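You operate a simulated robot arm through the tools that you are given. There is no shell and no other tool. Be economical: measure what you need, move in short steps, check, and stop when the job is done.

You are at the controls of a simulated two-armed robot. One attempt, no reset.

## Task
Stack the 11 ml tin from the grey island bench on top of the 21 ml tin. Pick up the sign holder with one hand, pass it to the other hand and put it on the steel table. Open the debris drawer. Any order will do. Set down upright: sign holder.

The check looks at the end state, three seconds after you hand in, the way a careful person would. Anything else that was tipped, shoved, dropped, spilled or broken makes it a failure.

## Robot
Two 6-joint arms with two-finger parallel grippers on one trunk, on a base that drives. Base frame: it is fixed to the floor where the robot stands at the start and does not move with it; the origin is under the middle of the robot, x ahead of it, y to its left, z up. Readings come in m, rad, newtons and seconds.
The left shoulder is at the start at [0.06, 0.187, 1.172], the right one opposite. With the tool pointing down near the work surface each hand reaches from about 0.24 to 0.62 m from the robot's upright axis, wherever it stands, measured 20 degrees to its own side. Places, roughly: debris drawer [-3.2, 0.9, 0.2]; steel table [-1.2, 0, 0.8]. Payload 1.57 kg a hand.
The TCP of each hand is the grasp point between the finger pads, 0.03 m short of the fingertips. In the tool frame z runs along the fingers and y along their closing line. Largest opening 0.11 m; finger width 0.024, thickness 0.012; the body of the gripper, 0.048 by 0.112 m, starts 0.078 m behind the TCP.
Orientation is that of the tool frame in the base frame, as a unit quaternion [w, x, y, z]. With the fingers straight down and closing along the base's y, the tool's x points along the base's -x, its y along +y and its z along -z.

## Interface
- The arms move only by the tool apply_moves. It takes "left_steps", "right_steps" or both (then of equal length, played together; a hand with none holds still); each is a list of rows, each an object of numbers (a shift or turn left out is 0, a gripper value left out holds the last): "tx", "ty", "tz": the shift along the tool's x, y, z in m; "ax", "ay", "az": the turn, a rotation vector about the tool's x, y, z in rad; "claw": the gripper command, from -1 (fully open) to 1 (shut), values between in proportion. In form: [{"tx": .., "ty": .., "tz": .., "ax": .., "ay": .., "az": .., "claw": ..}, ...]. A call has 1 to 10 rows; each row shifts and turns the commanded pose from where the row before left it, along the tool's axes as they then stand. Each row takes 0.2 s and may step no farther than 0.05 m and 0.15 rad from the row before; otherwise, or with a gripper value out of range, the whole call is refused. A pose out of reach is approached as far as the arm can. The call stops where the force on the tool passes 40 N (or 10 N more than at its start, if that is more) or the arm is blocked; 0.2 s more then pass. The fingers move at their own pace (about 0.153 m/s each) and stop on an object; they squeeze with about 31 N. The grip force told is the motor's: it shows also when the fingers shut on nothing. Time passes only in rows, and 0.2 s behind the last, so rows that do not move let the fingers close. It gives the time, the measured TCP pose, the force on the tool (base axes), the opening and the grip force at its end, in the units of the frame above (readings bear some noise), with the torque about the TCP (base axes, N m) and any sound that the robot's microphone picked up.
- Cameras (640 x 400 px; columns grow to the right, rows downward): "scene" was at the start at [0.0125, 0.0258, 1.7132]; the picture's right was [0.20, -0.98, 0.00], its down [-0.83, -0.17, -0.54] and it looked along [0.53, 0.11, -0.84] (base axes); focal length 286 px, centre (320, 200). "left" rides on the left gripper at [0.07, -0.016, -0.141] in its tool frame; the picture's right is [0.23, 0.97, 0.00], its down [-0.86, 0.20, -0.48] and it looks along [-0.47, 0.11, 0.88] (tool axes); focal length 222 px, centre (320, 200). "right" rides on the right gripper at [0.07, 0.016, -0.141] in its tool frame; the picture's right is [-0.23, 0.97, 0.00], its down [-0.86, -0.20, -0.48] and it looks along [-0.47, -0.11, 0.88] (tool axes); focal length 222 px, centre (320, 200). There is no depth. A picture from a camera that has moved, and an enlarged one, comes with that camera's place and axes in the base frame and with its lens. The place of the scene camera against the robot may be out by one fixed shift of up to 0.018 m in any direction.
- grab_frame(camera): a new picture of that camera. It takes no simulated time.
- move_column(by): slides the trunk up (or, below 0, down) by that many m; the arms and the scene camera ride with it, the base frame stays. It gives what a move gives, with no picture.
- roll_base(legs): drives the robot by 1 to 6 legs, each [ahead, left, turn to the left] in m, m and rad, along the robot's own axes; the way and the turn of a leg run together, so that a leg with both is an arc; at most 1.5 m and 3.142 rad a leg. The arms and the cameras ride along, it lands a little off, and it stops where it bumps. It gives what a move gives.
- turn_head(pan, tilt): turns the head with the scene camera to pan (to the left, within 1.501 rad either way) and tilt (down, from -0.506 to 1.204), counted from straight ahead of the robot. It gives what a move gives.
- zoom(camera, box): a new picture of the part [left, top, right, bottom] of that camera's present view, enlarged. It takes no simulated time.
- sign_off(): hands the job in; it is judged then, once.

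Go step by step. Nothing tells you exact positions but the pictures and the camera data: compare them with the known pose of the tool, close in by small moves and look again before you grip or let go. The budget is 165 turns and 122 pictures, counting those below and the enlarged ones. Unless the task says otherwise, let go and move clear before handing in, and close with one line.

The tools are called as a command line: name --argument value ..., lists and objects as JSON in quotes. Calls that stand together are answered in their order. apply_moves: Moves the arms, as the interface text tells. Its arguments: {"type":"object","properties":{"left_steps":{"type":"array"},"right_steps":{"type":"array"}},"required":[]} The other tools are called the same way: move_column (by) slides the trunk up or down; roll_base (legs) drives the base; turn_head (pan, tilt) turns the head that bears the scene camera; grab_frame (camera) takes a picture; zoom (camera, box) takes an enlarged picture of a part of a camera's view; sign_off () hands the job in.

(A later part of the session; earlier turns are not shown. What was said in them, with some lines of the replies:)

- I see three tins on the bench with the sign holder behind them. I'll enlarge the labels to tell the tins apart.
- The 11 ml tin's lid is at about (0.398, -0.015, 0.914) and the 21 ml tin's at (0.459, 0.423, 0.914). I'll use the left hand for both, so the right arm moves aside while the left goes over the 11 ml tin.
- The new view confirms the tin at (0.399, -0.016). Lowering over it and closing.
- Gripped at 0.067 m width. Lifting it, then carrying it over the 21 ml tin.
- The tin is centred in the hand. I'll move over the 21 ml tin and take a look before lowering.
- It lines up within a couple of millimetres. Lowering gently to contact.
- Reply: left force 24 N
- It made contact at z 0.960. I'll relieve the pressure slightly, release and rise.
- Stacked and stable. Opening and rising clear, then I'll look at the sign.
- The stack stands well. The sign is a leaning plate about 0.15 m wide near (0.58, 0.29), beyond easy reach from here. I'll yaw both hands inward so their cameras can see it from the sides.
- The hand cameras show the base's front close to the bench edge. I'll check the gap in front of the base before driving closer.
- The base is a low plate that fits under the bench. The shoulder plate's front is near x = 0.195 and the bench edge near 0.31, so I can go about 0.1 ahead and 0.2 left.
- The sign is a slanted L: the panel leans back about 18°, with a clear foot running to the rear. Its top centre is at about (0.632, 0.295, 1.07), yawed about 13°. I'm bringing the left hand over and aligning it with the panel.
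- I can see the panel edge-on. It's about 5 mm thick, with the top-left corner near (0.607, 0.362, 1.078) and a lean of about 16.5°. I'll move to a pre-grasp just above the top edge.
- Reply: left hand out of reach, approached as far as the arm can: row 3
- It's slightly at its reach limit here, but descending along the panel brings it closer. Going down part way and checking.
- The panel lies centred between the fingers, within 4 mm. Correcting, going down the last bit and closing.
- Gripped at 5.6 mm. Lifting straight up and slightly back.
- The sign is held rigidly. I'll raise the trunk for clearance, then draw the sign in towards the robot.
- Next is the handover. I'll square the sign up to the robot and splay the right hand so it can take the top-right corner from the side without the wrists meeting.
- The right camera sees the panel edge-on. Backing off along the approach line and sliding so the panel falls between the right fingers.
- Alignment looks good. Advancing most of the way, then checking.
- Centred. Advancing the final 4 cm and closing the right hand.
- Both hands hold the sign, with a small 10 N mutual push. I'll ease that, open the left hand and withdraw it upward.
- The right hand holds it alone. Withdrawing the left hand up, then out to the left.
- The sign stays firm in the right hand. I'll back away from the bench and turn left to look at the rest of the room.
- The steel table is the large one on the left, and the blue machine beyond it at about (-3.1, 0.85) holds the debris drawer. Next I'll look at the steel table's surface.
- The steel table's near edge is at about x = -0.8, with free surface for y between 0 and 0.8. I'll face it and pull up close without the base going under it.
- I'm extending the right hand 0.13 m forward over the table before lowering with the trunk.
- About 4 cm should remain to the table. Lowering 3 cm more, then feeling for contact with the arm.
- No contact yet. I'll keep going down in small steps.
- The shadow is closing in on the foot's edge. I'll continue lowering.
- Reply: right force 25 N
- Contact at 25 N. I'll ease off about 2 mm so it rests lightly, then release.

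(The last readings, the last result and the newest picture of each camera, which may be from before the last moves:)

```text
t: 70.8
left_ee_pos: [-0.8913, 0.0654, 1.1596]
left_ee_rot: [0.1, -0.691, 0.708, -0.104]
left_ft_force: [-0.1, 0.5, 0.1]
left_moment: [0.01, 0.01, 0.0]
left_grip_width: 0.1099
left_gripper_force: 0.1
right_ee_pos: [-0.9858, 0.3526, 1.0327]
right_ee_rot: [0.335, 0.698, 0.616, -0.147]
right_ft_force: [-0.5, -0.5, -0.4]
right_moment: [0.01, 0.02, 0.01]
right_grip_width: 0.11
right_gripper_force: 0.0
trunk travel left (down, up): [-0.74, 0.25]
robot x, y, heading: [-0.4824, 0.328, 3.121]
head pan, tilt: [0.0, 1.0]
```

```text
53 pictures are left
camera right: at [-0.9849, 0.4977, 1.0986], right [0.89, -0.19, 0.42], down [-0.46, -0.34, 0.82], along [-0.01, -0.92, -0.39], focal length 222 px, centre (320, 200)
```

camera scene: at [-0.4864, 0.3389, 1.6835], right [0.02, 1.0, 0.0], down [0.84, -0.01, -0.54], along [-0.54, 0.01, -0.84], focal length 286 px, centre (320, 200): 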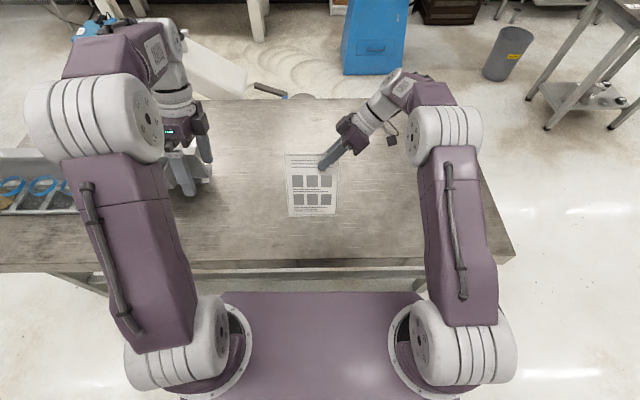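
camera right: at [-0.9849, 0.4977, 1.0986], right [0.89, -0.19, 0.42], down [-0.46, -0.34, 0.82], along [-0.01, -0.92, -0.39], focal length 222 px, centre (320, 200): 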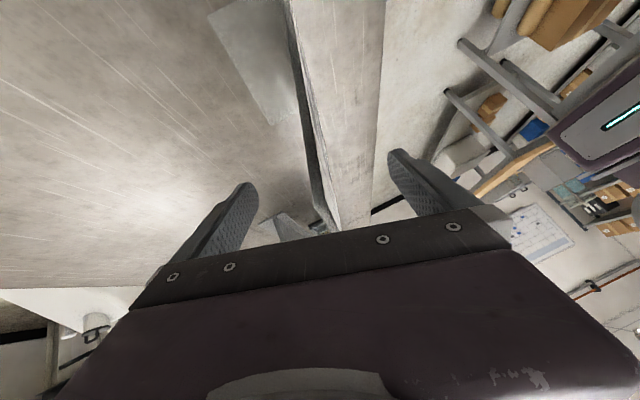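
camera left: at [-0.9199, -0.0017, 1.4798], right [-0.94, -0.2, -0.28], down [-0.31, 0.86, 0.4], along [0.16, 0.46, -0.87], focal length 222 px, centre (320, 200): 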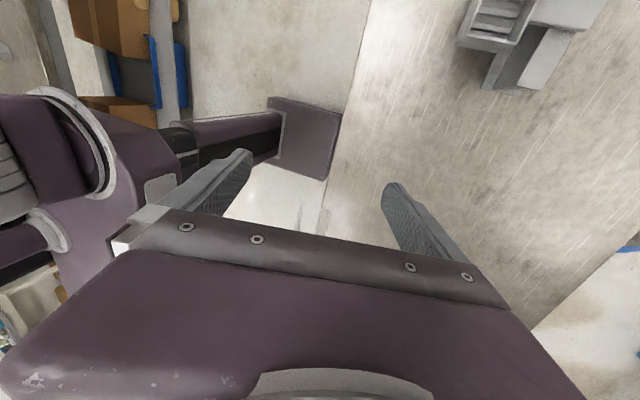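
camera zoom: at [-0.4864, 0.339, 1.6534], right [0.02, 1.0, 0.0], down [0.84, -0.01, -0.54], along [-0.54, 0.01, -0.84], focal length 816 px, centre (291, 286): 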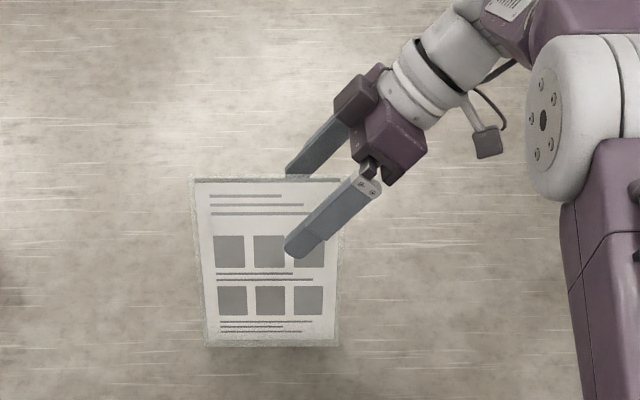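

The sign stands on its own. Withdrawing the right hand along its approach line.

apply_moves --right_steps '[{"tz": -0.03}, {"tz": -0.04}, {"tz": -0.04}, {"tz": -0.04}, {}]'

move_column --by 0.15

grab_frame --camera "scene"

grab_frame --camera "right"

```text
t: 72.0
left_ee_pos: [-0.8935, 0.0668, 1.1595]
left_ee_rot: [0.101, -0.692, 0.708, -0.104]
left_ft_force: [0.5, 0.2, -0.3]
left_moment: [-0.01, -0.01, -0.01]
left_grip_width: 0.1099
left_gripper_force: 0.0
right_ee_pos: [-1.0081, 0.4497, 1.1431]
right_ee_rot: [0.334, 0.698, 0.616, -0.146]
right_ft_force: [0.2, -0.7, -0.5]
right_moment: [0.05, -0.02, -0.02]
right_grip_width: 0.1099
right_gripper_force: 0.1
right hand out of reach, approached as far as the arm can: row 4
trunk travel left (down, up): [-0.74, 0.25]
robot x, y, heading: [-0.4781, 0.3268, 3.127]
head pan, tilt: [0.0, 1.0]
```

```text
t: 73.7
left_ee_pos: [-0.8923, 0.0667, 1.3083]
left_ee_rot: [0.1, -0.691, 0.708, -0.104]
left_ft_force: [0.6, -0.2, -0.2]
left_moment: [-0.01, 0.0, -0.02]
left_grip_width: 0.1098
left_gripper_force: 0.1
right_ee_pos: [-1.0083, 0.45, 1.2917]
right_ee_rot: [0.335, 0.698, 0.616, -0.146]
right_ft_force: [0.2, 0.3, 0.2]
right_moment: [0.02, -0.03, 0.01]
right_grip_width: 0.11
right_gripper_force: 0.0
trunk travel left (down, up): [-0.89, 0.1]
robot x, y, heading: [-0.4764, 0.3277, 3.119]
head pan, tilt: [0.0, 1.0]
```

```text
52 pictures are left
camera scene: at [-0.4864, 0.3389, 1.8034], right [0.02, 1.0, 0.0], down [0.84, -0.01, -0.54], along [-0.54, 0.01, -0.84], focal length 286 px, centre (320, 200)
```

scene: 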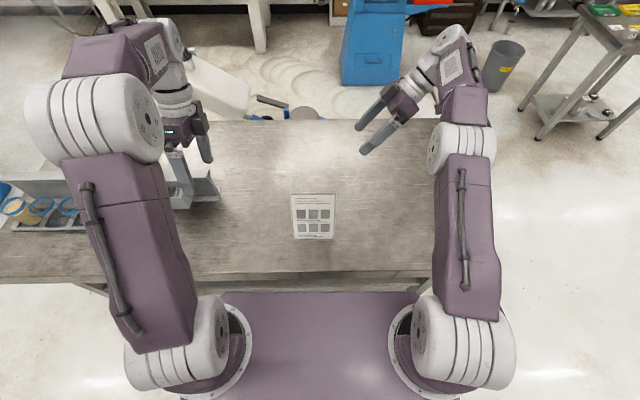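

```text
51 pictures are left
camera right: at [-1.0073, 0.5957, 1.3572], right [0.89, -0.19, 0.42], down [-0.46, -0.34, 0.82], along [-0.01, -0.92, -0.39], focal length 222 px, centre (320, 200)
```

right: 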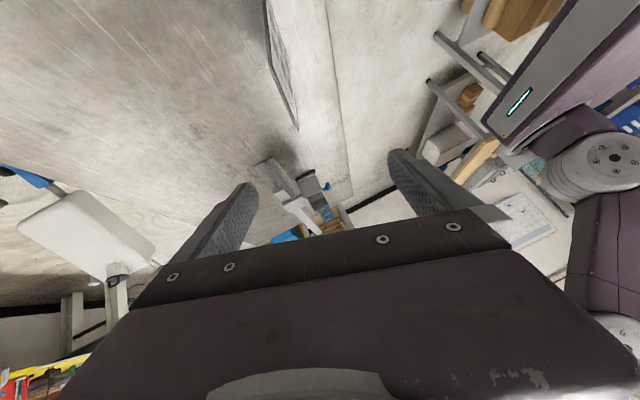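

The sign stands upright on the steel table, clear of the edge. For the debris drawer I'll go around the right end of the table, strafing to y ≈ 1.36, moving part way forward and looking.

roll_base --legs '[[0, -1.03, 0.015], [0.9, 0, 0]]'

turn_head --pan 0.2 --tilt 0.6

grab_frame --camera "scene"

```text
t: 83.3
left_ee_pos: [-1.7893, 1.0869, 1.3092]
left_ee_rot: [0.1, -0.694, 0.706, -0.103]
left_ft_force: [0.6, 0.3, 0.6]
left_moment: [0.0, 0.0, 0.0]
left_grip_width: 0.11
left_gripper_force: 0.1
right_ee_pos: [-1.9073, 1.4718, 1.2926]
right_ee_rot: [0.334, 0.695, 0.62, -0.145]
right_ft_force: [0.0, 0.0, 0.1]
right_moment: [0.01, -0.03, 0.0]
right_grip_width: 0.1102
right_gripper_force: 0.0
trunk travel left (down, up): [-0.89, 0.1]
robot x, y, heading: [-1.3772, 1.3516, 3.132]
head pan, tilt: [0.0, 1.0]
```

```text
t: 84.2
left_ee_pos: [-1.7896, 1.0864, 1.3091]
left_ee_rot: [0.101, -0.694, 0.705, -0.104]
left_ft_force: [-0.3, 1.0, 0.1]
left_moment: [-0.01, -0.06, -0.02]
left_grip_width: 0.1099
left_gripper_force: 0.0
right_ee_pos: [-1.9084, 1.4718, 1.2923]
right_ee_rot: [0.335, 0.695, 0.62, -0.145]
right_ft_force: [0.6, 0.9, 0.4]
right_moment: [0.01, 0.0, 0.01]
right_grip_width: 0.1099
right_gripper_force: 0.1
trunk travel left (down, up): [-0.89, 0.1]
robot x, y, heading: [-1.3798, 1.3483, 3.132]
head pan, tilt: [0.201, 0.6]
```

```text
50 pictures are left
camera scene: at [-1.4032, 1.3453, 1.8353], right [-0.19, 0.98, 0.0], down [0.56, 0.11, -0.82], along [-0.81, -0.16, -0.57], focal length 286 px, centre (320, 200)
```

scene: 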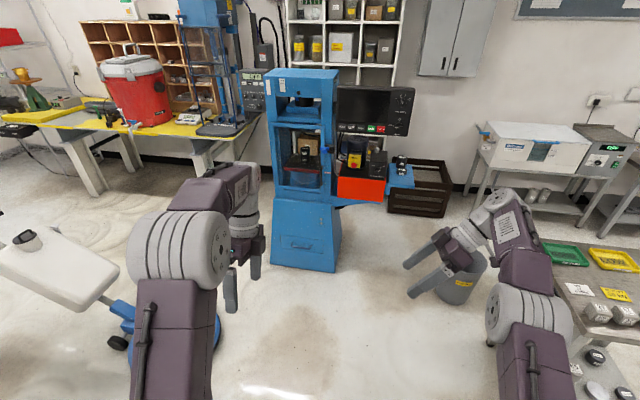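

zoom --camera "scene" --box '[220, 60, 420, 280]'

```text
1.82 times, centred on (320, 170) of scene
camera zoom: at [-1.4032, 1.3453, 1.8353], right [-0.19, 0.98, 0.0], down [0.56, 0.11, -0.82], along [-0.81, -0.16, -0.57], focal length 520 px, centre (320, 254)
```

zoom: 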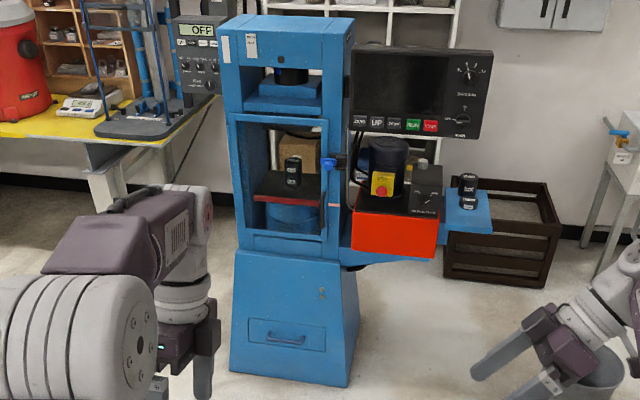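

The drawer is at the foot of the blue press, with its front at x ≈ -3.0 and a bar handle near (-3.0, 0.88, 0.2). I'll tuck the right arm and turn the left hand to point straight ahead, with its fingers closing vertically.

apply_moves --left_steps '[{"ty": 0.045, "tz": -0.0134}, {"ty": 0.045, "tz": -0.0134}, {"ty": 0.045, "tz": -0.0134}, {"ax": -0.143}, {"ax": -0.143}, {"ax": -0.143}, {"ax": -0.143}, {"ax": -0.143}, {"ax": -0.143}, {"ax": -0.143}]' --right_steps '[{"tx": 0.0074, "ty": 0.0383, "tz": 0.0087}, {"tx": 0.0074, "ty": 0.0383, "tz": 0.0087}, {"tx": 0.0074, "ty": 0.0383, "tz": 0.0087}, {"tx": 0.0074, "ty": 0.0383, "tz": 0.0087}, {"tx": 0.0074, "ty": 0.0383, "tz": 0.0087}, {"tx": 0.0287, "tz": -0.024}, {"tx": 0.0287, "tz": -0.024}, {"tx": 0.0287, "tz": -0.024}, {"tx": 0.0287, "tz": -0.024}, {}]'

apply_moves --left_steps '[{"ax": -0.143}, {"ax": -0.143}, {"ax": -0.143}, {"ax": -0.143}, {"ax": -0.143}, {"ax": -0.144}, {}]'

grab_frame --camera "scene"

grab_frame --camera "left"

```text
t: 86.4
left_ee_pos: [-1.8791, 1.0921, 1.3004]
left_ee_rot: [-0.245, -0.657, 0.669, 0.246]
left_ft_force: [0.4, 0.2, 1.3]
left_moment: [-0.01, 0.0, 0.01]
left_grip_width: 0.11
left_gripper_force: 0.0
left hand out of reach, approached as far as the arm can: row 2, 3
right_ee_pos: [-1.7071, 1.6195, 1.2935]
right_ee_rot: [0.335, 0.695, 0.62, -0.146]
right_ft_force: [0.2, -0.2, 0.5]
right_moment: [0.02, -0.02, 0.03]
right_grip_width: 0.11
right_gripper_force: 0.2
trunk travel left (down, up): [-0.89, 0.1]
robot x, y, heading: [-1.381, 1.3495, 3.131]
head pan, tilt: [0.201, 0.6]
```

```text
t: 88.0
left_ee_pos: [-1.8915, 1.083, 1.4922]
left_ee_rot: [0.44, 0.619, -0.553, -0.342]
left_ft_force: [-0.5, -0.2, -0.2]
left_moment: [-0.02, -0.02, 0.0]
left_grip_width: 0.11
left_gripper_force: 0.0
left hand out of reach, approached as far as the arm can: row 1, 2, 3, 4, 5, 6
right_ee_pos: [-1.7068, 1.62, 1.2927]
right_ee_rot: [0.335, 0.695, 0.619, -0.146]
right_ft_force: [-0.9, 0.5, -0.1]
right_moment: [-0.03, 0.01, -0.02]
right_grip_width: 0.1099
right_gripper_force: 0.0
trunk travel left (down, up): [-0.89, 0.1]
robot x, y, heading: [-1.3812, 1.3546, 3.13]
head pan, tilt: [0.201, 0.6]
```

```text
48 pictures are left
camera scene: at [-1.4018, 1.3452, 1.8354], right [-0.19, 0.98, 0.0], down [0.55, 0.11, -0.83], along [-0.81, -0.16, -0.56], focal length 286 px, centre (320, 200)
```

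scene: 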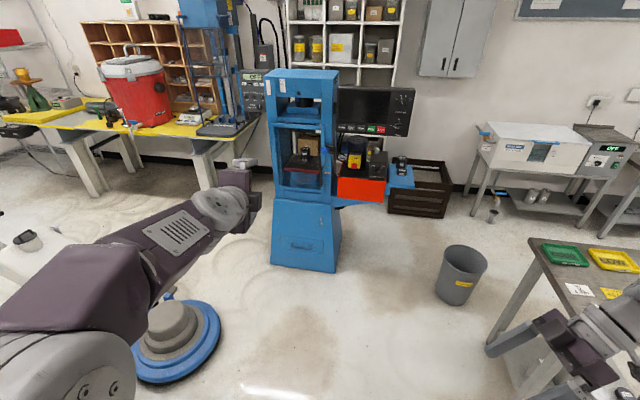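

```text
47 pictures are left
camera left: at [-1.7458, 1.0386, 1.5354], right [-0.34, -0.23, 0.91], down [0.23, 0.92, 0.31], along [-0.91, 0.31, -0.26], focal length 222 px, centre (320, 200)
```

left: 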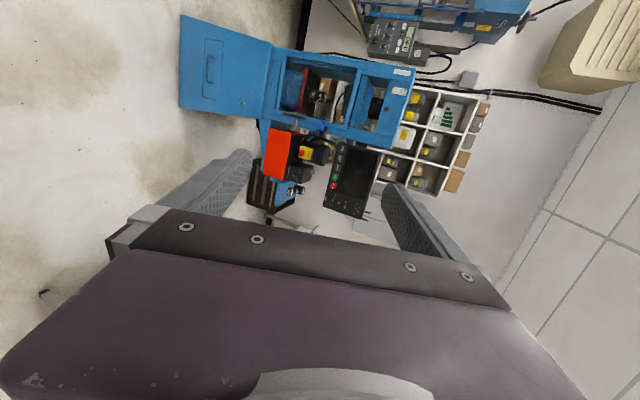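

Pointing fully horizontal is beyond the wrist's range here. A 45° forward-down pitch will do for hooking the bar, so I'm rotating back to that.

apply_moves --left_steps '[{"ax": 0.131}, {"ax": 0.131}, {"ax": 0.131}, {"ax": 0.131}, {"ax": 0.131}, {"ax": 0.13}, {}, {}]'

grab_frame --camera "scene"

```text
t: 89.8
left_ee_pos: [-1.8994, 1.1138, 1.4968]
left_ee_rot: [0.22, 0.683, -0.667, -0.203]
left_ft_force: [-0.7, -0.6, -0.4]
left_moment: [0.02, 0.01, 0.02]
left_grip_width: 0.1103
left_gripper_force: 0.1
left hand out of reach, approached as far as the arm can: row 2
right_ee_pos: [-1.7062, 1.6198, 1.2927]
right_ee_rot: [0.334, 0.695, 0.619, -0.146]
right_ft_force: [0.6, 0.2, 0.3]
right_moment: [0.0, 0.02, 0.0]
right_grip_width: 0.1098
right_gripper_force: 0.1
trunk travel left (down, up): [-0.89, 0.1]
robot x, y, heading: [-1.3775, 1.3527, 3.132]
head pan, tilt: [0.201, 0.6]
```

```text
46 pictures are left
camera scene: at [-1.4017, 1.3454, 1.8354], right [-0.19, 0.98, 0.0], down [0.55, 0.11, -0.83], along [-0.81, -0.16, -0.56], focal length 286 px, centre (320, 200)
```

scene: 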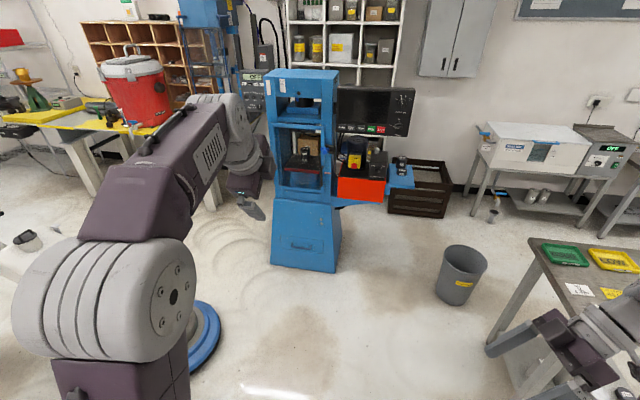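

apply_moves --left_steps '[{"ty": -0.0258, "tz": 0.0369}, {"ty": -0.0258, "tz": 0.0369}, {"ty": -0.0258, "tz": 0.0369}, {"ty": -0.0258, "tz": 0.0369}, {"ty": -0.0258, "tz": 0.0369}, {"ty": -0.0258, "tz": 0.0369}, {"ty": -0.0258, "tz": 0.0369}, {"ty": -0.0258, "tz": 0.0369}, {"ty": -0.0258, "tz": 0.0369}, {"ty": -0.0258, "tz": 0.0369}]'

apply_moves --left_steps '[{"ty": -0.0258, "tz": 0.0369}, {"ty": -0.0258, "tz": 0.0369}, {"ax": -0.09}, {"ax": -0.09}, {}]'

```text
t: 92.0
left_ee_pos: [-1.9365, 1.0912, 1.1611]
left_ee_rot: [0.225, 0.693, -0.664, -0.168]
left_ft_force: [1.0, -0.3, -0.1]
left_moment: [0.01, -0.02, 0.02]
left_grip_width: 0.1099
left_gripper_force: 0.1
left hand out of reach, approached as far as the arm can: row 7, 8, 9, 10
right_ee_pos: [-1.7086, 1.6193, 1.2922]
right_ee_rot: [0.335, 0.695, 0.62, -0.146]
right_ft_force: [0.1, -0.9, -0.6]
right_moment: [0.03, 0.0, 0.0]
right_grip_width: 0.1101
right_gripper_force: 0.1
trunk travel left (down, up): [-0.89, 0.1]
robot x, y, heading: [-1.3829, 1.3516, 3.132]
head pan, tilt: [0.201, 0.6]
```

```text
t: 93.2
left_ee_pos: [-1.9298, 1.1066, 1.0475]
left_ee_rot: [0.28, 0.661, -0.645, -0.263]
left_ft_force: [0.6, -1.1, -0.7]
left_moment: [-0.03, -0.02, 0.01]
left_grip_width: 0.11
left_gripper_force: 0.0
right_ee_pos: [-1.709, 1.6192, 1.292]
right_ee_rot: [0.336, 0.695, 0.619, -0.145]
right_ft_force: [0.3, 0.5, 0.0]
right_moment: [-0.02, 0.04, 0.03]
right_grip_width: 0.11
right_gripper_force: 0.0
trunk travel left (down, up): [-0.89, 0.1]
robot x, y, heading: [-1.3821, 1.353, 3.127]
head pan, tilt: [0.201, 0.6]
```

The left hand now points 45° forward-down at a good height relative to the shoulder. Driving to stand in front of the press, still with clearance.

roll_base --legs '[[0.6, 0, 0], [0.25, 0.23, 0.01]]'

move_column --by -0.6

grab_frame --camera "left"

grab_frame --camera "scene"

```text
t: 98.5
left_ee_pos: [-2.7887, 0.8939, 1.049]
left_ee_rot: [0.281, 0.657, -0.647, -0.265]
left_ft_force: [0.6, -0.4, 0.5]
left_moment: [-0.03, 0.05, 0.03]
left_grip_width: 0.11
left_gripper_force: 0.1
right_ee_pos: [-2.5657, 1.4065, 1.2928]
right_ee_rot: [0.334, 0.697, 0.617, -0.147]
right_ft_force: [1.1, 0.3, -0.6]
right_moment: [-0.01, 0.0, 0.01]
right_grip_width: 0.11
right_gripper_force: 0.1
trunk travel left (down, up): [-0.89, 0.1]
robot x, y, heading: [-2.2399, 1.1299, 3.127]
head pan, tilt: [0.201, 0.6]
```

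```text
refused: -0.6 is not a number from -0.4 to 0.4
```

```text
45 pictures are left
camera left: at [-2.676, 0.829, 1.1389], right [-0.68, -0.23, 0.7], down [0.18, 0.87, 0.46], along [-0.71, 0.44, -0.55], focal length 222 px, centre (320, 200)
```

left: 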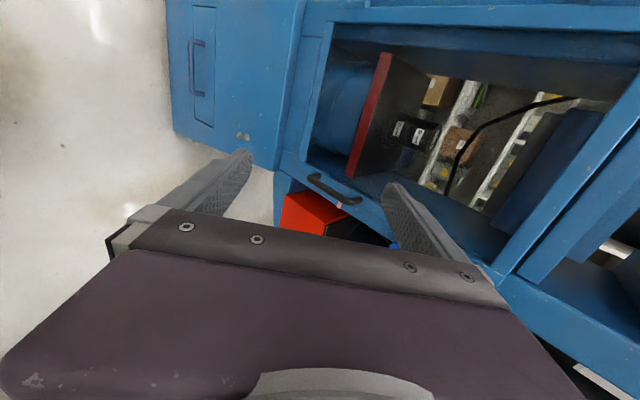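

```text
44 pictures are left
camera scene: at [-2.2607, 1.1304, 1.8355], right [-0.19, 0.98, 0.0], down [0.55, 0.1, -0.83], along [-0.81, -0.15, -0.56], focal length 286 px, centre (320, 200)
```

scene: 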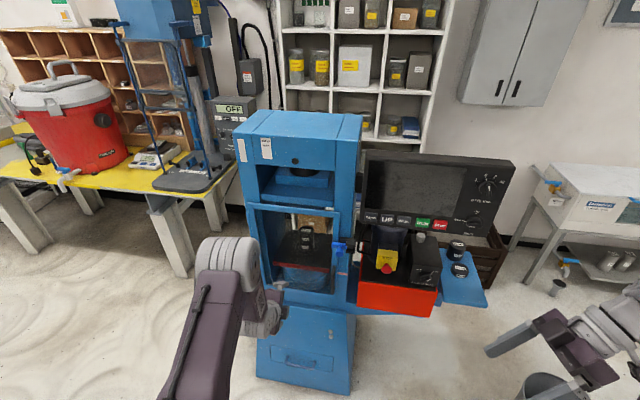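

Both drawer handle and gripper are in view. I estimate the handle at (-3.016, 0.87, 0.20). Lowering the trunk in two stages.

move_column --by -0.4

grab_frame --camera "left"

```text
t: 102.3
left_ee_pos: [-2.7918, 0.8929, 0.6488]
left_ee_rot: [0.28, 0.658, -0.647, -0.264]
left_ft_force: [-0.5, -0.2, -0.4]
left_moment: [-0.02, 0.05, 0.01]
left_grip_width: 0.11
left_gripper_force: 0.1
right_ee_pos: [-2.5672, 1.404, 0.8916]
right_ee_rot: [0.335, 0.697, 0.618, -0.145]
right_ft_force: [0.8, 0.1, 0.2]
right_moment: [-0.03, 0.0, 0.01]
right_grip_width: 0.1099
right_gripper_force: 0.1
trunk travel left (down, up): [-0.49, 0.5]
robot x, y, heading: [-2.2409, 1.131, 3.13]
head pan, tilt: [0.201, 0.6]
```

```text
43 pictures are left
camera left: at [-2.6776, 0.8276, 0.7378], right [-0.68, -0.23, 0.69], down [0.18, 0.87, 0.47], along [-0.71, 0.44, -0.55], focal length 222 px, centre (320, 200)
```

left: 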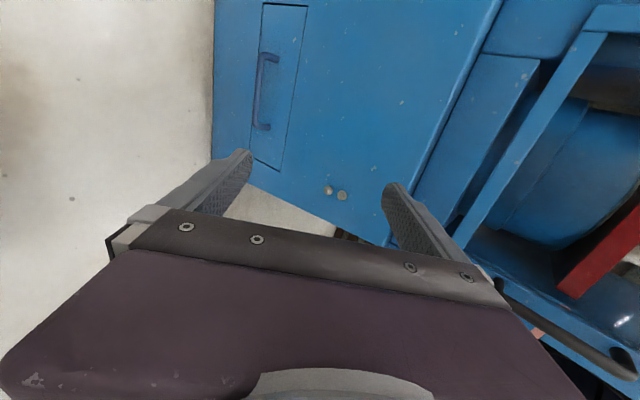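

The handle bar triangulates to about (-3.02, 0.88, 0.19), spanning y 0.80 to 0.96. I'll back off a little, extend the arm and try a flatter pitch for a safer grip on the bar.

roll_base --legs '[[-0.2, 0, 0]]'

apply_moves --left_steps '[{"ty": 0.0283, "tz": 0.0283}, {"ty": 0.0283, "tz": 0.0283}, {"ax": -0.1}, {"ax": -0.1}, {"ax": -0.1}, {"ax": -0.1}, {}]'

```text
t: 103.9
left_ee_pos: [-2.5888, 0.8895, 0.6489]
left_ee_rot: [0.28, 0.658, -0.647, -0.264]
left_ft_force: [1.0, 1.0, -0.4]
left_moment: [-0.01, 0.01, 0.01]
left_grip_width: 0.1099
left_gripper_force: 0.0
right_ee_pos: [-2.3645, 1.4014, 0.8936]
right_ee_rot: [0.335, 0.697, 0.618, -0.146]
right_ft_force: [1.2, -0.8, 0.8]
right_moment: [0.0, 0.02, -0.03]
right_grip_width: 0.1098
right_gripper_force: 0.1
trunk travel left (down, up): [-0.49, 0.5]
robot x, y, heading: [-2.0399, 1.1321, 3.13]
head pan, tilt: [0.201, 0.6]
```

```text
t: 105.5
left_ee_pos: [-2.6983, 0.8847, 0.6514]
left_ee_rot: [0.405, 0.591, -0.582, -0.386]
left_ft_force: [0.3, 0.7, 1.1]
left_moment: [0.03, -0.01, 0.0]
left_grip_width: 0.11
left_gripper_force: 0.1
left hand out of reach, approached as far as the arm can: row 6
right_ee_pos: [-2.3649, 1.4001, 0.8926]
right_ee_rot: [0.334, 0.697, 0.617, -0.147]
right_ft_force: [-0.2, -0.2, -1.0]
right_moment: [-0.01, 0.05, -0.07]
right_grip_width: 0.1101
right_gripper_force: 0.1
trunk travel left (down, up): [-0.49, 0.5]
robot x, y, heading: [-2.0409, 1.1291, 3.129]
head pan, tilt: [0.201, 0.6]
```

The hand now points only 22° below horizontal. Lowering the rest of the way, with the opening narrowed.

move_column --by -0.4

apply_moves --left_steps '[{"claw": -0.2}, {}, {}]'

grab_frame --camera "left"

turn_head --pan 0.2 --tilt 0.5

grab_frame --camera "scene"

```text
t: 109.3
left_ee_pos: [-2.6996, 0.8838, 0.2514]
left_ee_rot: [0.404, 0.591, -0.583, -0.385]
left_ft_force: [0.1, 0.3, 0.1]
left_moment: [0.02, 0.0, 0.0]
left_grip_width: 0.1101
left_gripper_force: 0.2
right_ee_pos: [-2.3654, 1.4011, 0.4928]
right_ee_rot: [0.335, 0.696, 0.617, -0.146]
right_ft_force: [0.1, 0.3, 0.6]
right_moment: [0.0, 0.02, 0.03]
right_grip_width: 0.1101
right_gripper_force: 0.0
trunk travel left (down, up): [-0.09, 0.9]
robot x, y, heading: [-2.04, 1.1303, 3.127]
head pan, tilt: [0.201, 0.6]
```

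```text
t: 110.1
left_ee_pos: [-2.6992, 0.8849, 0.2526]
left_ee_rot: [0.403, 0.591, -0.582, -0.386]
left_ft_force: [-0.7, 0.5, -0.6]
left_moment: [0.0, 0.02, 0.0]
left_grip_width: 0.0657
left_gripper_force: 0.0
right_ee_pos: [-2.3659, 1.4017, 0.4927]
right_ee_rot: [0.335, 0.697, 0.617, -0.147]
right_ft_force: [-0.2, 0.2, 0.2]
right_moment: [0.04, 0.01, -0.02]
right_grip_width: 0.11
right_gripper_force: 0.0
trunk travel left (down, up): [-0.09, 0.9]
robot x, y, heading: [-2.0385, 1.1332, 3.131]
head pan, tilt: [0.201, 0.6]
```

```text
42 pictures are left
camera left: at [-2.5601, 0.8188, 0.2916], right [-0.36, -0.22, 0.91], down [0.35, 0.87, 0.35], along [-0.86, 0.44, -0.24], focal length 222 px, centre (320, 200)
```

left: 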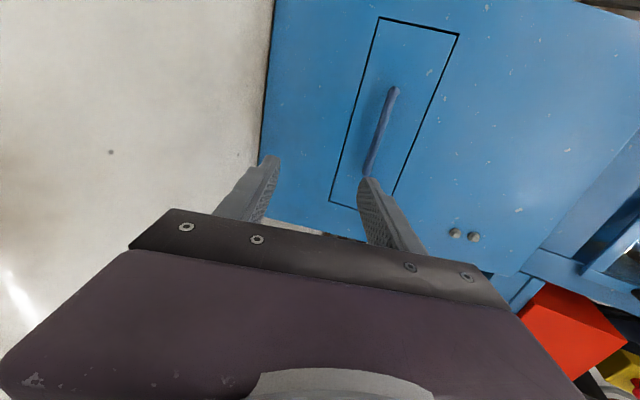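

```text
t: 110.8
left_ee_pos: [-2.6978, 0.8835, 0.251]
left_ee_rot: [0.404, 0.591, -0.582, -0.385]
left_ft_force: [0.0, -0.8, -0.6]
left_moment: [-0.05, -0.01, 0.01]
left_grip_width: 0.0657
left_gripper_force: 0.0
right_ee_pos: [-2.3652, 1.4011, 0.4926]
right_ee_rot: [0.335, 0.697, 0.618, -0.146]
right_ft_force: [-0.4, -0.2, -0.7]
right_moment: [0.0, 0.01, -0.03]
right_grip_width: 0.1098
right_gripper_force: 0.0
trunk travel left (down, up): [-0.09, 0.9]
robot x, y, heading: [-2.0396, 1.1303, 3.129]
head pan, tilt: [0.201, 0.499]
```

```text
41 pictures are left
camera scene: at [-2.0646, 1.1248, 1.0445], right [-0.19, 0.98, 0.0], down [0.47, 0.09, -0.88], along [-0.86, -0.16, -0.48], focal length 286 px, centre (320, 200)
```

scene: 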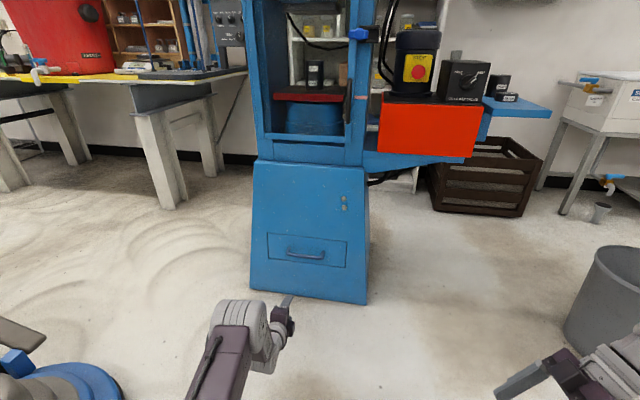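

Improved triangulation gives the bar at about (-2.99, 0.87, 0.25). Raising slightly and driving closer to a pre-grasp.

move_column --by 0.045

roll_base --legs '[[0.17, 0.012, 0]]'

grab_frame --camera "left"

zoom --camera "scene" --box '[200, 180, 400, 400]'

```text
t: 111.7
left_ee_pos: [-2.6989, 0.8855, 0.2959]
left_ee_rot: [0.403, 0.591, -0.583, -0.385]
left_ft_force: [0.3, 0.5, 0.7]
left_moment: [-0.04, 0.0, -0.03]
left_grip_width: 0.0661
left_gripper_force: 0.1
right_ee_pos: [-2.3663, 1.4021, 0.5373]
right_ee_rot: [0.335, 0.696, 0.617, -0.146]
right_ft_force: [-0.2, -0.8, -0.4]
right_moment: [-0.02, 0.02, -0.02]
right_grip_width: 0.1099
right_gripper_force: 0.2
trunk travel left (down, up): [-0.135, 0.855]
robot x, y, heading: [-2.0421, 1.132, 3.129]
head pan, tilt: [0.201, 0.499]
```

```text
t: 113.1
left_ee_pos: [-2.8674, 0.8771, 0.2965]
left_ee_rot: [0.402, 0.59, -0.585, -0.386]
left_ft_force: [0.0, 0.5, 0.2]
left_moment: [-0.02, -0.02, 0.01]
left_grip_width: 0.0658
left_gripper_force: 0.1
right_ee_pos: [-2.5322, 1.3936, 0.537]
right_ee_rot: [0.333, 0.699, 0.615, -0.147]
right_ft_force: [0.4, 0.6, -0.2]
right_moment: [-0.02, 0.03, 0.01]
right_grip_width: 0.1099
right_gripper_force: 0.0
trunk travel left (down, up): [-0.135, 0.855]
robot x, y, heading: [-2.206, 1.1227, 3.12]
head pan, tilt: [0.201, 0.499]
```

```text
40 pictures are left
camera left: at [-2.7292, 0.8116, 0.3365], right [-0.36, -0.22, 0.9], down [0.35, 0.87, 0.35], along [-0.86, 0.45, -0.24], focal length 222 px, centre (320, 200)
```

left: 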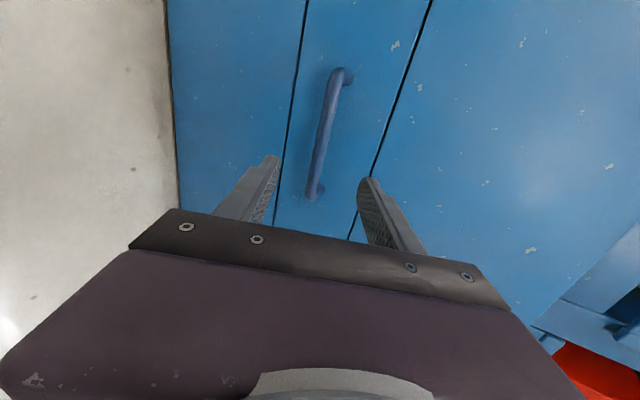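

```text
1.82 times, centred on (300, 290) of scene
camera zoom: at [-2.2323, 1.1154, 1.0895], right [-0.18, 0.98, 0.0], down [0.47, 0.09, -0.88], along [-0.86, -0.16, -0.48], focal length 520 px, centre (356, 36)
```

zoom: 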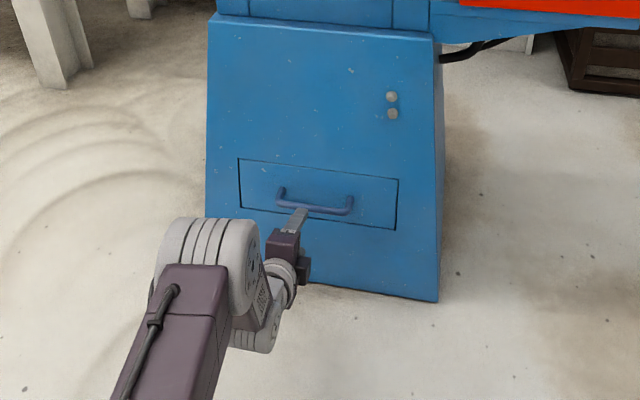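

The bar is on the fingers' axis, about 0.12 m ahead. Advancing 0.10 m and looking again.

apply_moves --left_steps '[{"tz": 0.03}, {"tz": 0.03}, {"tz": 0.025}, {"tz": 0.015}, {}]'

grab_frame --camera "left"

zoom --camera "scene" --box '[260, 220, 360, 330]'

```text
t: 114.3
left_ee_pos: [-2.9604, 0.8736, 0.2588]
left_ee_rot: [0.402, 0.589, -0.585, -0.386]
left_ft_force: [0.3, 0.1, 0.3]
left_moment: [0.03, 0.01, 0.01]
left_grip_width: 0.066
left_gripper_force: 0.1
right_ee_pos: [-2.5335, 1.3932, 0.5384]
right_ee_rot: [0.335, 0.698, 0.616, -0.147]
right_ft_force: [0.3, -0.4, 0.7]
right_moment: [0.01, -0.02, -0.01]
right_grip_width: 0.1099
right_gripper_force: 0.0
trunk travel left (down, up): [-0.135, 0.855]
robot x, y, heading: [-2.2038, 1.1197, 3.126]
head pan, tilt: [0.201, 0.499]
```

```text
38 pictures are left
camera left: at [-2.8217, 0.8083, 0.2983], right [-0.36, -0.22, 0.9], down [0.35, 0.87, 0.35], along [-0.86, 0.45, -0.24], focal length 222 px, centre (320, 200)
```

left: 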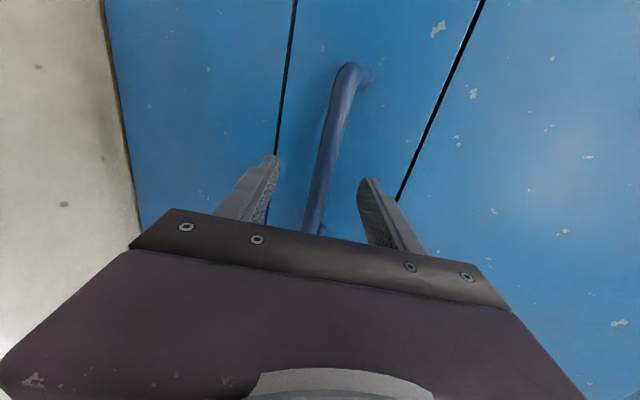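

```text
3.64 times, centred on (310, 275) of scene
camera zoom: at [-2.2324, 1.1153, 1.0895], right [-0.18, 0.98, 0.0], down [0.47, 0.09, -0.88], along [-0.86, -0.16, -0.48], focal length 1039 px, centre (356, -73)
```

zoom: 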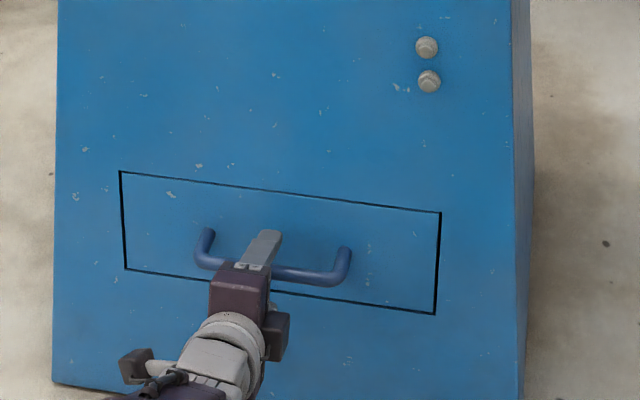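

The fingers straddle the bar. Closing.

apply_moves --left_steps '[{"claw": 0.3}, {"claw": 1}, {}, {}]'

grab_frame --camera "left"

```text
t: 115.3
left_ee_pos: [-2.96, 0.873, 0.2597]
left_ee_rot: [0.403, 0.59, -0.583, -0.387]
left_ft_force: [-1.4, 0.9, 3.9]
left_moment: [0.67, 0.05, 0.36]
left_grip_width: 0.0159
left_gripper_force: 31.6
right_ee_pos: [-2.5314, 1.3936, 0.5376]
right_ee_rot: [0.334, 0.697, 0.617, -0.147]
right_ft_force: [-0.5, 0.2, 0.2]
right_moment: [0.03, 0.01, -0.01]
right_grip_width: 0.1102
right_gripper_force: 0.1
trunk travel left (down, up): [-0.135, 0.855]
robot x, y, heading: [-2.21, 1.1193, 3.125]
head pan, tilt: [0.201, 0.499]
```

```text
36 pictures are left
camera left: at [-2.8219, 0.8083, 0.2992], right [-0.36, -0.22, 0.91], down [0.35, 0.87, 0.35], along [-0.86, 0.45, -0.24], focal length 222 px, centre (320, 200)
```

left: 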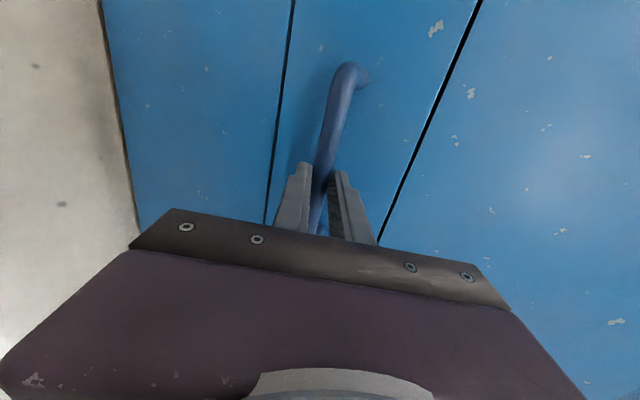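

Gripped on the bar. Pulling straight back, gently at first.

apply_moves --left_steps '[{"tz": -0.0093, "ty": -0.0038}, {"tz": -0.0185, "ty": -0.0075}, {"tz": -0.0185, "ty": -0.0075}, {}]'

zoom --camera "scene" --box '[240, 200, 380, 340]'

```text
t: 116.3
left_ee_pos: [-2.9078, 0.8742, 0.2586]
left_ee_rot: [0.403, 0.591, -0.582, -0.385]
left_ft_force: [2.3, -18.8, 2.8]
left_moment: [0.18, 0.06, 0.87]
left_grip_width: 0.0154
left_gripper_force: 30.9
right_ee_pos: [-2.5315, 1.3918, 0.538]
right_ee_rot: [0.333, 0.698, 0.616, -0.148]
right_ft_force: [-0.1, 1.0, -0.7]
right_moment: [0.0, -0.01, 0.0]
right_grip_width: 0.1102
right_gripper_force: 0.0
trunk travel left (down, up): [-0.135, 0.855]
robot x, y, heading: [-2.2099, 1.1218, 3.122]
head pan, tilt: [0.201, 0.499]
```

```text
2.86 times, centred on (310, 270) of scene
camera zoom: at [-2.2317, 1.1147, 1.0895], right [-0.18, 0.98, 0.0], down [0.47, 0.09, -0.88], along [-0.86, -0.16, -0.48], focal length 816 px, centre (349, 0)
```

zoom: 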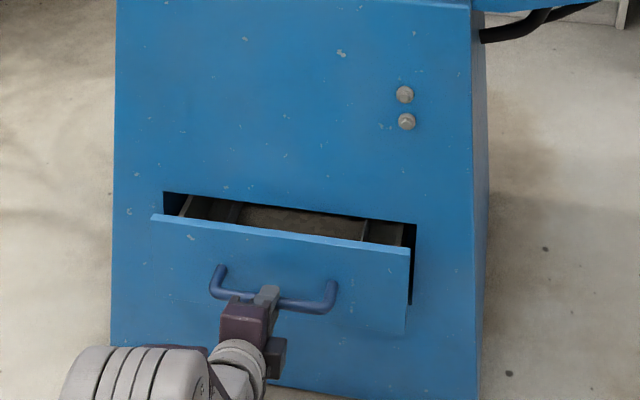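

The drawer is sliding open. I'll cancel the small side load, then pull the rest with the base.

apply_moves --left_steps '[{"tx": 0.0015}, {}]'

roll_base --legs '[[-0.06, -0.001, 0]]'

zoom --camera "scene" --box '[240, 200, 380, 340]'

```text
t: 116.9
left_ee_pos: [-2.9093, 0.8735, 0.261]
left_ee_rot: [0.402, 0.59, -0.584, -0.386]
left_ft_force: [1.0, -18.2, 3.6]
left_moment: [0.33, 0.02, 0.88]
left_grip_width: 0.0156
left_gripper_force: 30.7
right_ee_pos: [-2.5329, 1.392, 0.5373]
right_ee_rot: [0.333, 0.698, 0.616, -0.148]
right_ft_force: [-0.2, 0.1, -0.7]
right_moment: [0.02, -0.01, 0.0]
right_grip_width: 0.1101
right_gripper_force: 0.0
trunk travel left (down, up): [-0.135, 0.855]
robot x, y, heading: [-2.207, 1.1205, 3.126]
head pan, tilt: [0.201, 0.499]
```

```text
t: 117.9
left_ee_pos: [-2.8495, 0.8751, 0.2598]
left_ee_rot: [0.402, 0.591, -0.584, -0.386]
left_ft_force: [1.7, -23.7, 2.8]
left_moment: [0.42, 0.09, 0.62]
left_grip_width: 0.0158
left_gripper_force: 31.7
right_ee_pos: [-2.47, 1.3936, 0.5383]
right_ee_rot: [0.334, 0.698, 0.617, -0.147]
right_ft_force: [0.4, 0.2, 0.1]
right_moment: [-0.02, 0.0, -0.01]
right_grip_width: 0.1097
right_gripper_force: 0.1
trunk travel left (down, up): [-0.135, 0.855]
robot x, y, heading: [-2.1432, 1.1199, 3.124]
head pan, tilt: [0.201, 0.499]
```

```text
2.86 times, centred on (310, 270) of scene
camera zoom: at [-2.1716, 1.1146, 1.0895], right [-0.18, 0.98, 0.0], down [0.47, 0.09, -0.88], along [-0.86, -0.16, -0.48], focal length 816 px, centre (349, 0)
```

zoom: 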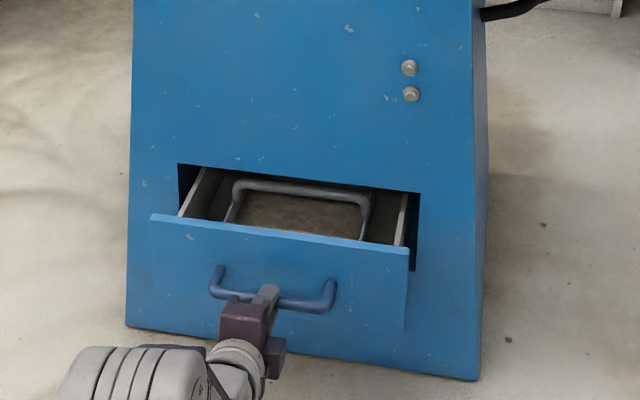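

About 11 cm open. Continuing while easing sideways.

roll_base --legs '[[-0.06, 0.004, 0]]'

zoom --camera "scene" --box '[220, 180, 400, 360]'

```text
t: 118.8
left_ee_pos: [-2.7878, 0.8744, 0.2595]
left_ee_rot: [0.402, 0.589, -0.585, -0.387]
left_ft_force: [-0.8, 25.5, 1.2]
left_moment: [0.95, 0.04, -0.4]
left_grip_width: 0.0155
left_gripper_force: 31.5
right_ee_pos: [-2.408, 1.3897, 0.5363]
right_ee_rot: [0.335, 0.698, 0.615, -0.148]
right_ft_force: [0.4, 0.2, -0.7]
right_moment: [0.01, 0.02, 0.0]
right_grip_width: 0.1099
right_gripper_force: 0.1
trunk travel left (down, up): [-0.135, 0.855]
robot x, y, heading: [-2.0853, 1.1156, 3.119]
head pan, tilt: [0.201, 0.499]
```

```text
2.22 times, centred on (310, 270) of scene
camera zoom: at [-2.1104, 1.111, 1.0895], right [-0.18, 0.98, 0.0], down [0.47, 0.09, -0.88], along [-0.86, -0.16, -0.48], focal length 635 px, centre (342, 44)
```

zoom: 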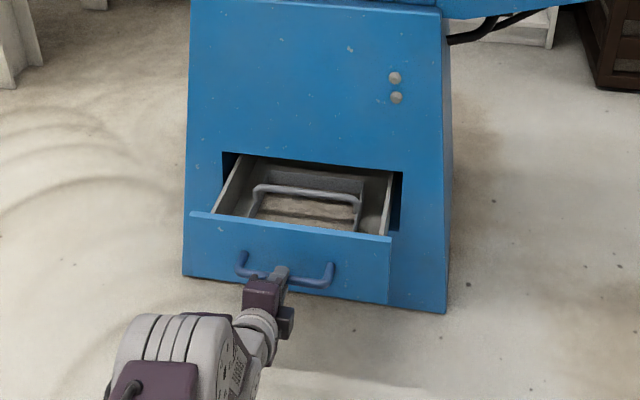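

About 17 cm open. One more small pull, watching for the stop.

roll_base --legs '[[-0.04, -0.002, 0]]'

zoom --camera "scene" --box '[220, 180, 400, 360]'

```text
t: 119.7
left_ee_pos: [-2.7481, 0.8727, 0.2578]
left_ee_rot: [0.402, 0.59, -0.584, -0.386]
left_ft_force: [0.6, -6.1, 1.9]
left_moment: [0.66, 0.03, 0.36]
left_grip_width: 0.0156
left_gripper_force: 31.1
right_ee_pos: [-2.3686, 1.3904, 0.5381]
right_ee_rot: [0.334, 0.699, 0.615, -0.148]
right_ft_force: [-0.3, 0.3, 0.5]
right_moment: [0.0, -0.02, 0.04]
right_grip_width: 0.11
right_gripper_force: 0.1
trunk travel left (down, up): [-0.135, 0.855]
robot x, y, heading: [-2.047, 1.1181, 3.123]
head pan, tilt: [0.201, 0.499]
```

```text
2.22 times, centred on (310, 270) of scene
camera zoom: at [-2.0708, 1.1113, 1.0895], right [-0.18, 0.98, 0.0], down [0.47, 0.09, -0.88], along [-0.86, -0.16, -0.48], focal length 635 px, centre (342, 44)
```

zoom: 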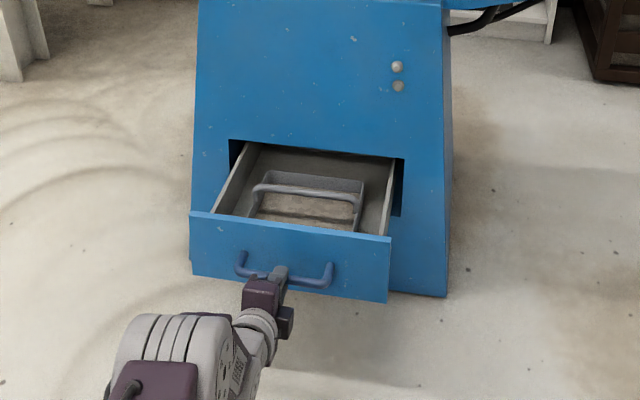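

roll_base --legs '[[-0.04, 0, 0]]'

zoom --camera "scene" --box '[220, 180, 400, 360]'

```text
t: 120.6
left_ee_pos: [-2.7093, 0.8729, 0.2598]
left_ee_rot: [0.402, 0.589, -0.584, -0.387]
left_ft_force: [0.5, 6.1, 0.9]
left_moment: [0.85, 0.01, 0.08]
left_grip_width: 0.0159
left_gripper_force: 30.9
right_ee_pos: [-2.3312, 1.3901, 0.5375]
right_ee_rot: [0.335, 0.698, 0.615, -0.147]
right_ft_force: [-0.5, 0.0, -0.6]
right_moment: [-0.01, 0.0, 0.02]
right_grip_width: 0.11
right_gripper_force: 0.1
trunk travel left (down, up): [-0.135, 0.855]
robot x, y, heading: [-2.0048, 1.1145, 3.122]
head pan, tilt: [0.201, 0.499]
```

```text
2.22 times, centred on (310, 270) of scene
camera zoom: at [-2.0313, 1.1109, 1.0895], right [-0.18, 0.98, 0.0], down [0.47, 0.09, -0.88], along [-0.86, -0.16, -0.48], focal length 635 px, centre (342, 44)
```

zoom: 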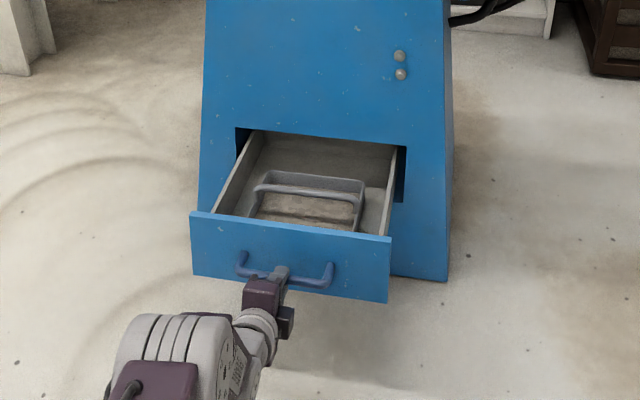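

The drawer is about 25 cm open, with its back wall near the opening. Releasing the handle and withdrawing.

apply_moves --left_steps '[{"claw": 0.5}, {"claw": -0.2}, {}, {}]'

grab_frame --camera "left"

```text
t: 121.6
left_ee_pos: [-2.7088, 0.8728, 0.26]
left_ee_rot: [0.401, 0.589, -0.585, -0.387]
left_ft_force: [-0.1, 0.2, -0.4]
left_moment: [-0.03, 0.02, 0.02]
left_grip_width: 0.0661
left_gripper_force: 0.0
right_ee_pos: [-2.3306, 1.3895, 0.5368]
right_ee_rot: [0.335, 0.698, 0.615, -0.147]
right_ft_force: [0.2, -0.5, 0.5]
right_moment: [0.02, 0.0, -0.01]
right_grip_width: 0.1101
right_gripper_force: 0.2
trunk travel left (down, up): [-0.135, 0.855]
robot x, y, heading: [-2.0087, 1.1155, 3.114]
head pan, tilt: [0.201, 0.499]
```

```text
30 pictures are left
camera left: at [-2.571, 0.8069, 0.2993], right [-0.36, -0.22, 0.9], down [0.35, 0.87, 0.35], along [-0.86, 0.45, -0.24], focal length 222 px, centre (320, 200)
```

left: 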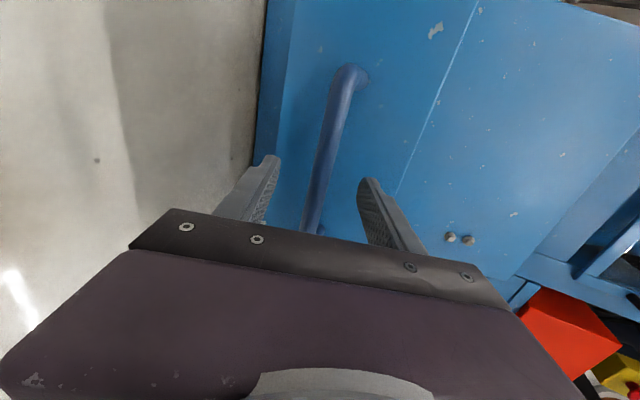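

Backing straight off the handle, then a bit away from the machine and a small turn so I can check the sign too.

roll_base --legs '[[-0.1, 0, 0], [-0.05, -0.2, 0]]'

grab_frame --camera "scene"

move_column --by 0.4

move_column --by 0.3

turn_head --pan 1.5 --tilt 0.4

grab_frame --camera "scene"

```text
t: 124.0
left_ee_pos: [-2.5576, 1.0722, 0.2591]
left_ee_rot: [0.401, 0.589, -0.585, -0.387]
left_ft_force: [0.2, -0.8, -0.1]
left_moment: [-0.01, -0.03, -0.02]
left_grip_width: 0.066
left_gripper_force: 0.1
right_ee_pos: [-2.1771, 1.588, 0.5382]
right_ee_rot: [0.334, 0.699, 0.615, -0.147]
right_ft_force: [-0.5, 0.0, -0.4]
right_moment: [0.0, -0.01, 0.0]
right_grip_width: 0.1101
right_gripper_force: 0.0
trunk travel left (down, up): [-0.135, 0.855]
robot x, y, heading: [-1.8498, 1.3102, 3.118]
head pan, tilt: [0.201, 0.499]
```

```text
29 pictures are left
camera scene: at [-1.8794, 1.3084, 1.0895], right [-0.18, 0.98, 0.0], down [0.47, 0.09, -0.88], along [-0.86, -0.16, -0.48], focal length 286 px, centre (320, 200)
```

scene: 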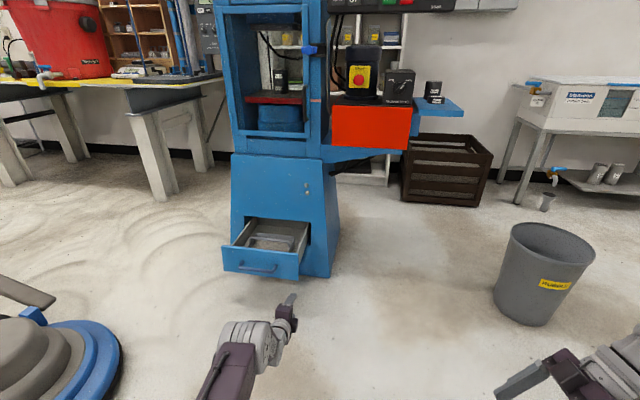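

```text
t: 127.8
left_ee_pos: [-2.5569, 1.0715, 0.6593]
left_ee_rot: [0.401, 0.589, -0.586, -0.387]
left_ft_force: [0.3, -0.4, -0.6]
left_moment: [0.02, 0.01, -0.01]
left_grip_width: 0.0657
left_gripper_force: 0.2
right_ee_pos: [-2.1773, 1.5883, 0.9367]
right_ee_rot: [0.334, 0.699, 0.615, -0.148]
right_ft_force: [0.1, 0.3, -0.5]
right_moment: [0.01, 0.01, 0.0]
right_grip_width: 0.1101
right_gripper_force: 0.1
trunk travel left (down, up): [-0.535, 0.455]
robot x, y, heading: [-1.8536, 1.3146, 3.118]
head pan, tilt: [0.201, 0.499]
```

```text
t: 130.8
left_ee_pos: [-2.5566, 1.0712, 0.9583]
left_ee_rot: [0.401, 0.588, -0.585, -0.387]
left_ft_force: [0.3, 0.5, -0.2]
left_moment: [-0.04, -0.01, 0.01]
left_grip_width: 0.0661
left_gripper_force: 0.0
right_ee_pos: [-2.1774, 1.588, 1.238]
right_ee_rot: [0.334, 0.699, 0.615, -0.147]
right_ft_force: [-0.1, 0.3, -0.5]
right_moment: [0.04, -0.03, 0.01]
right_grip_width: 0.11
right_gripper_force: 0.1
trunk travel left (down, up): [-0.835, 0.155]
robot x, y, heading: [-1.853, 1.3136, 3.12]
head pan, tilt: [0.201, 0.499]
```

```text
t: 132.3
left_ee_pos: [-2.5569, 1.0712, 0.9593]
left_ee_rot: [0.401, 0.589, -0.586, -0.387]
left_ft_force: [-0.5, -0.5, 0.1]
left_moment: [0.02, 0.01, 0.01]
left_grip_width: 0.0662
left_gripper_force: 0.0
right_ee_pos: [-2.1781, 1.5872, 1.2372]
right_ee_rot: [0.334, 0.7, 0.614, -0.148]
right_ft_force: [0.2, 0.2, 0.4]
right_moment: [-0.01, 0.0, -0.01]
right_grip_width: 0.1102
right_gripper_force: 0.3
trunk travel left (down, up): [-0.835, 0.155]
robot x, y, heading: [-1.855, 1.316, 3.121]
head pan, tilt: [1.499, 0.4]
```

```text
28 pictures are left
camera scene: at [-1.7987, 1.2324, 1.7987], right [-1.0, 0.09, 0.0], down [0.04, 0.39, -0.92], along [-0.09, -0.92, -0.39], focal length 286 px, centre (320, 200)
```

scene: 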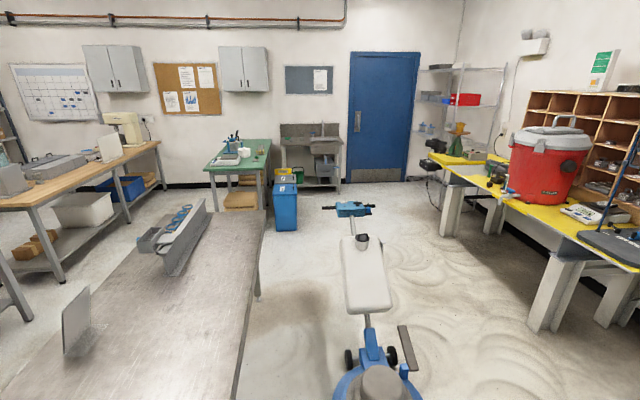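

The sign holder is upright on the steel table and the debris drawer is open. The tins were stacked and steady when last seen, and both hands are clear, so I'm handing in.

sign_off

```text
The job is handed in.
```

The 11 ml tin is stacked on the 21 ml tin, the sign holder was passed from the left hand to the right and stands upright on the steel table, and the debris drawer is open about 25 cm.
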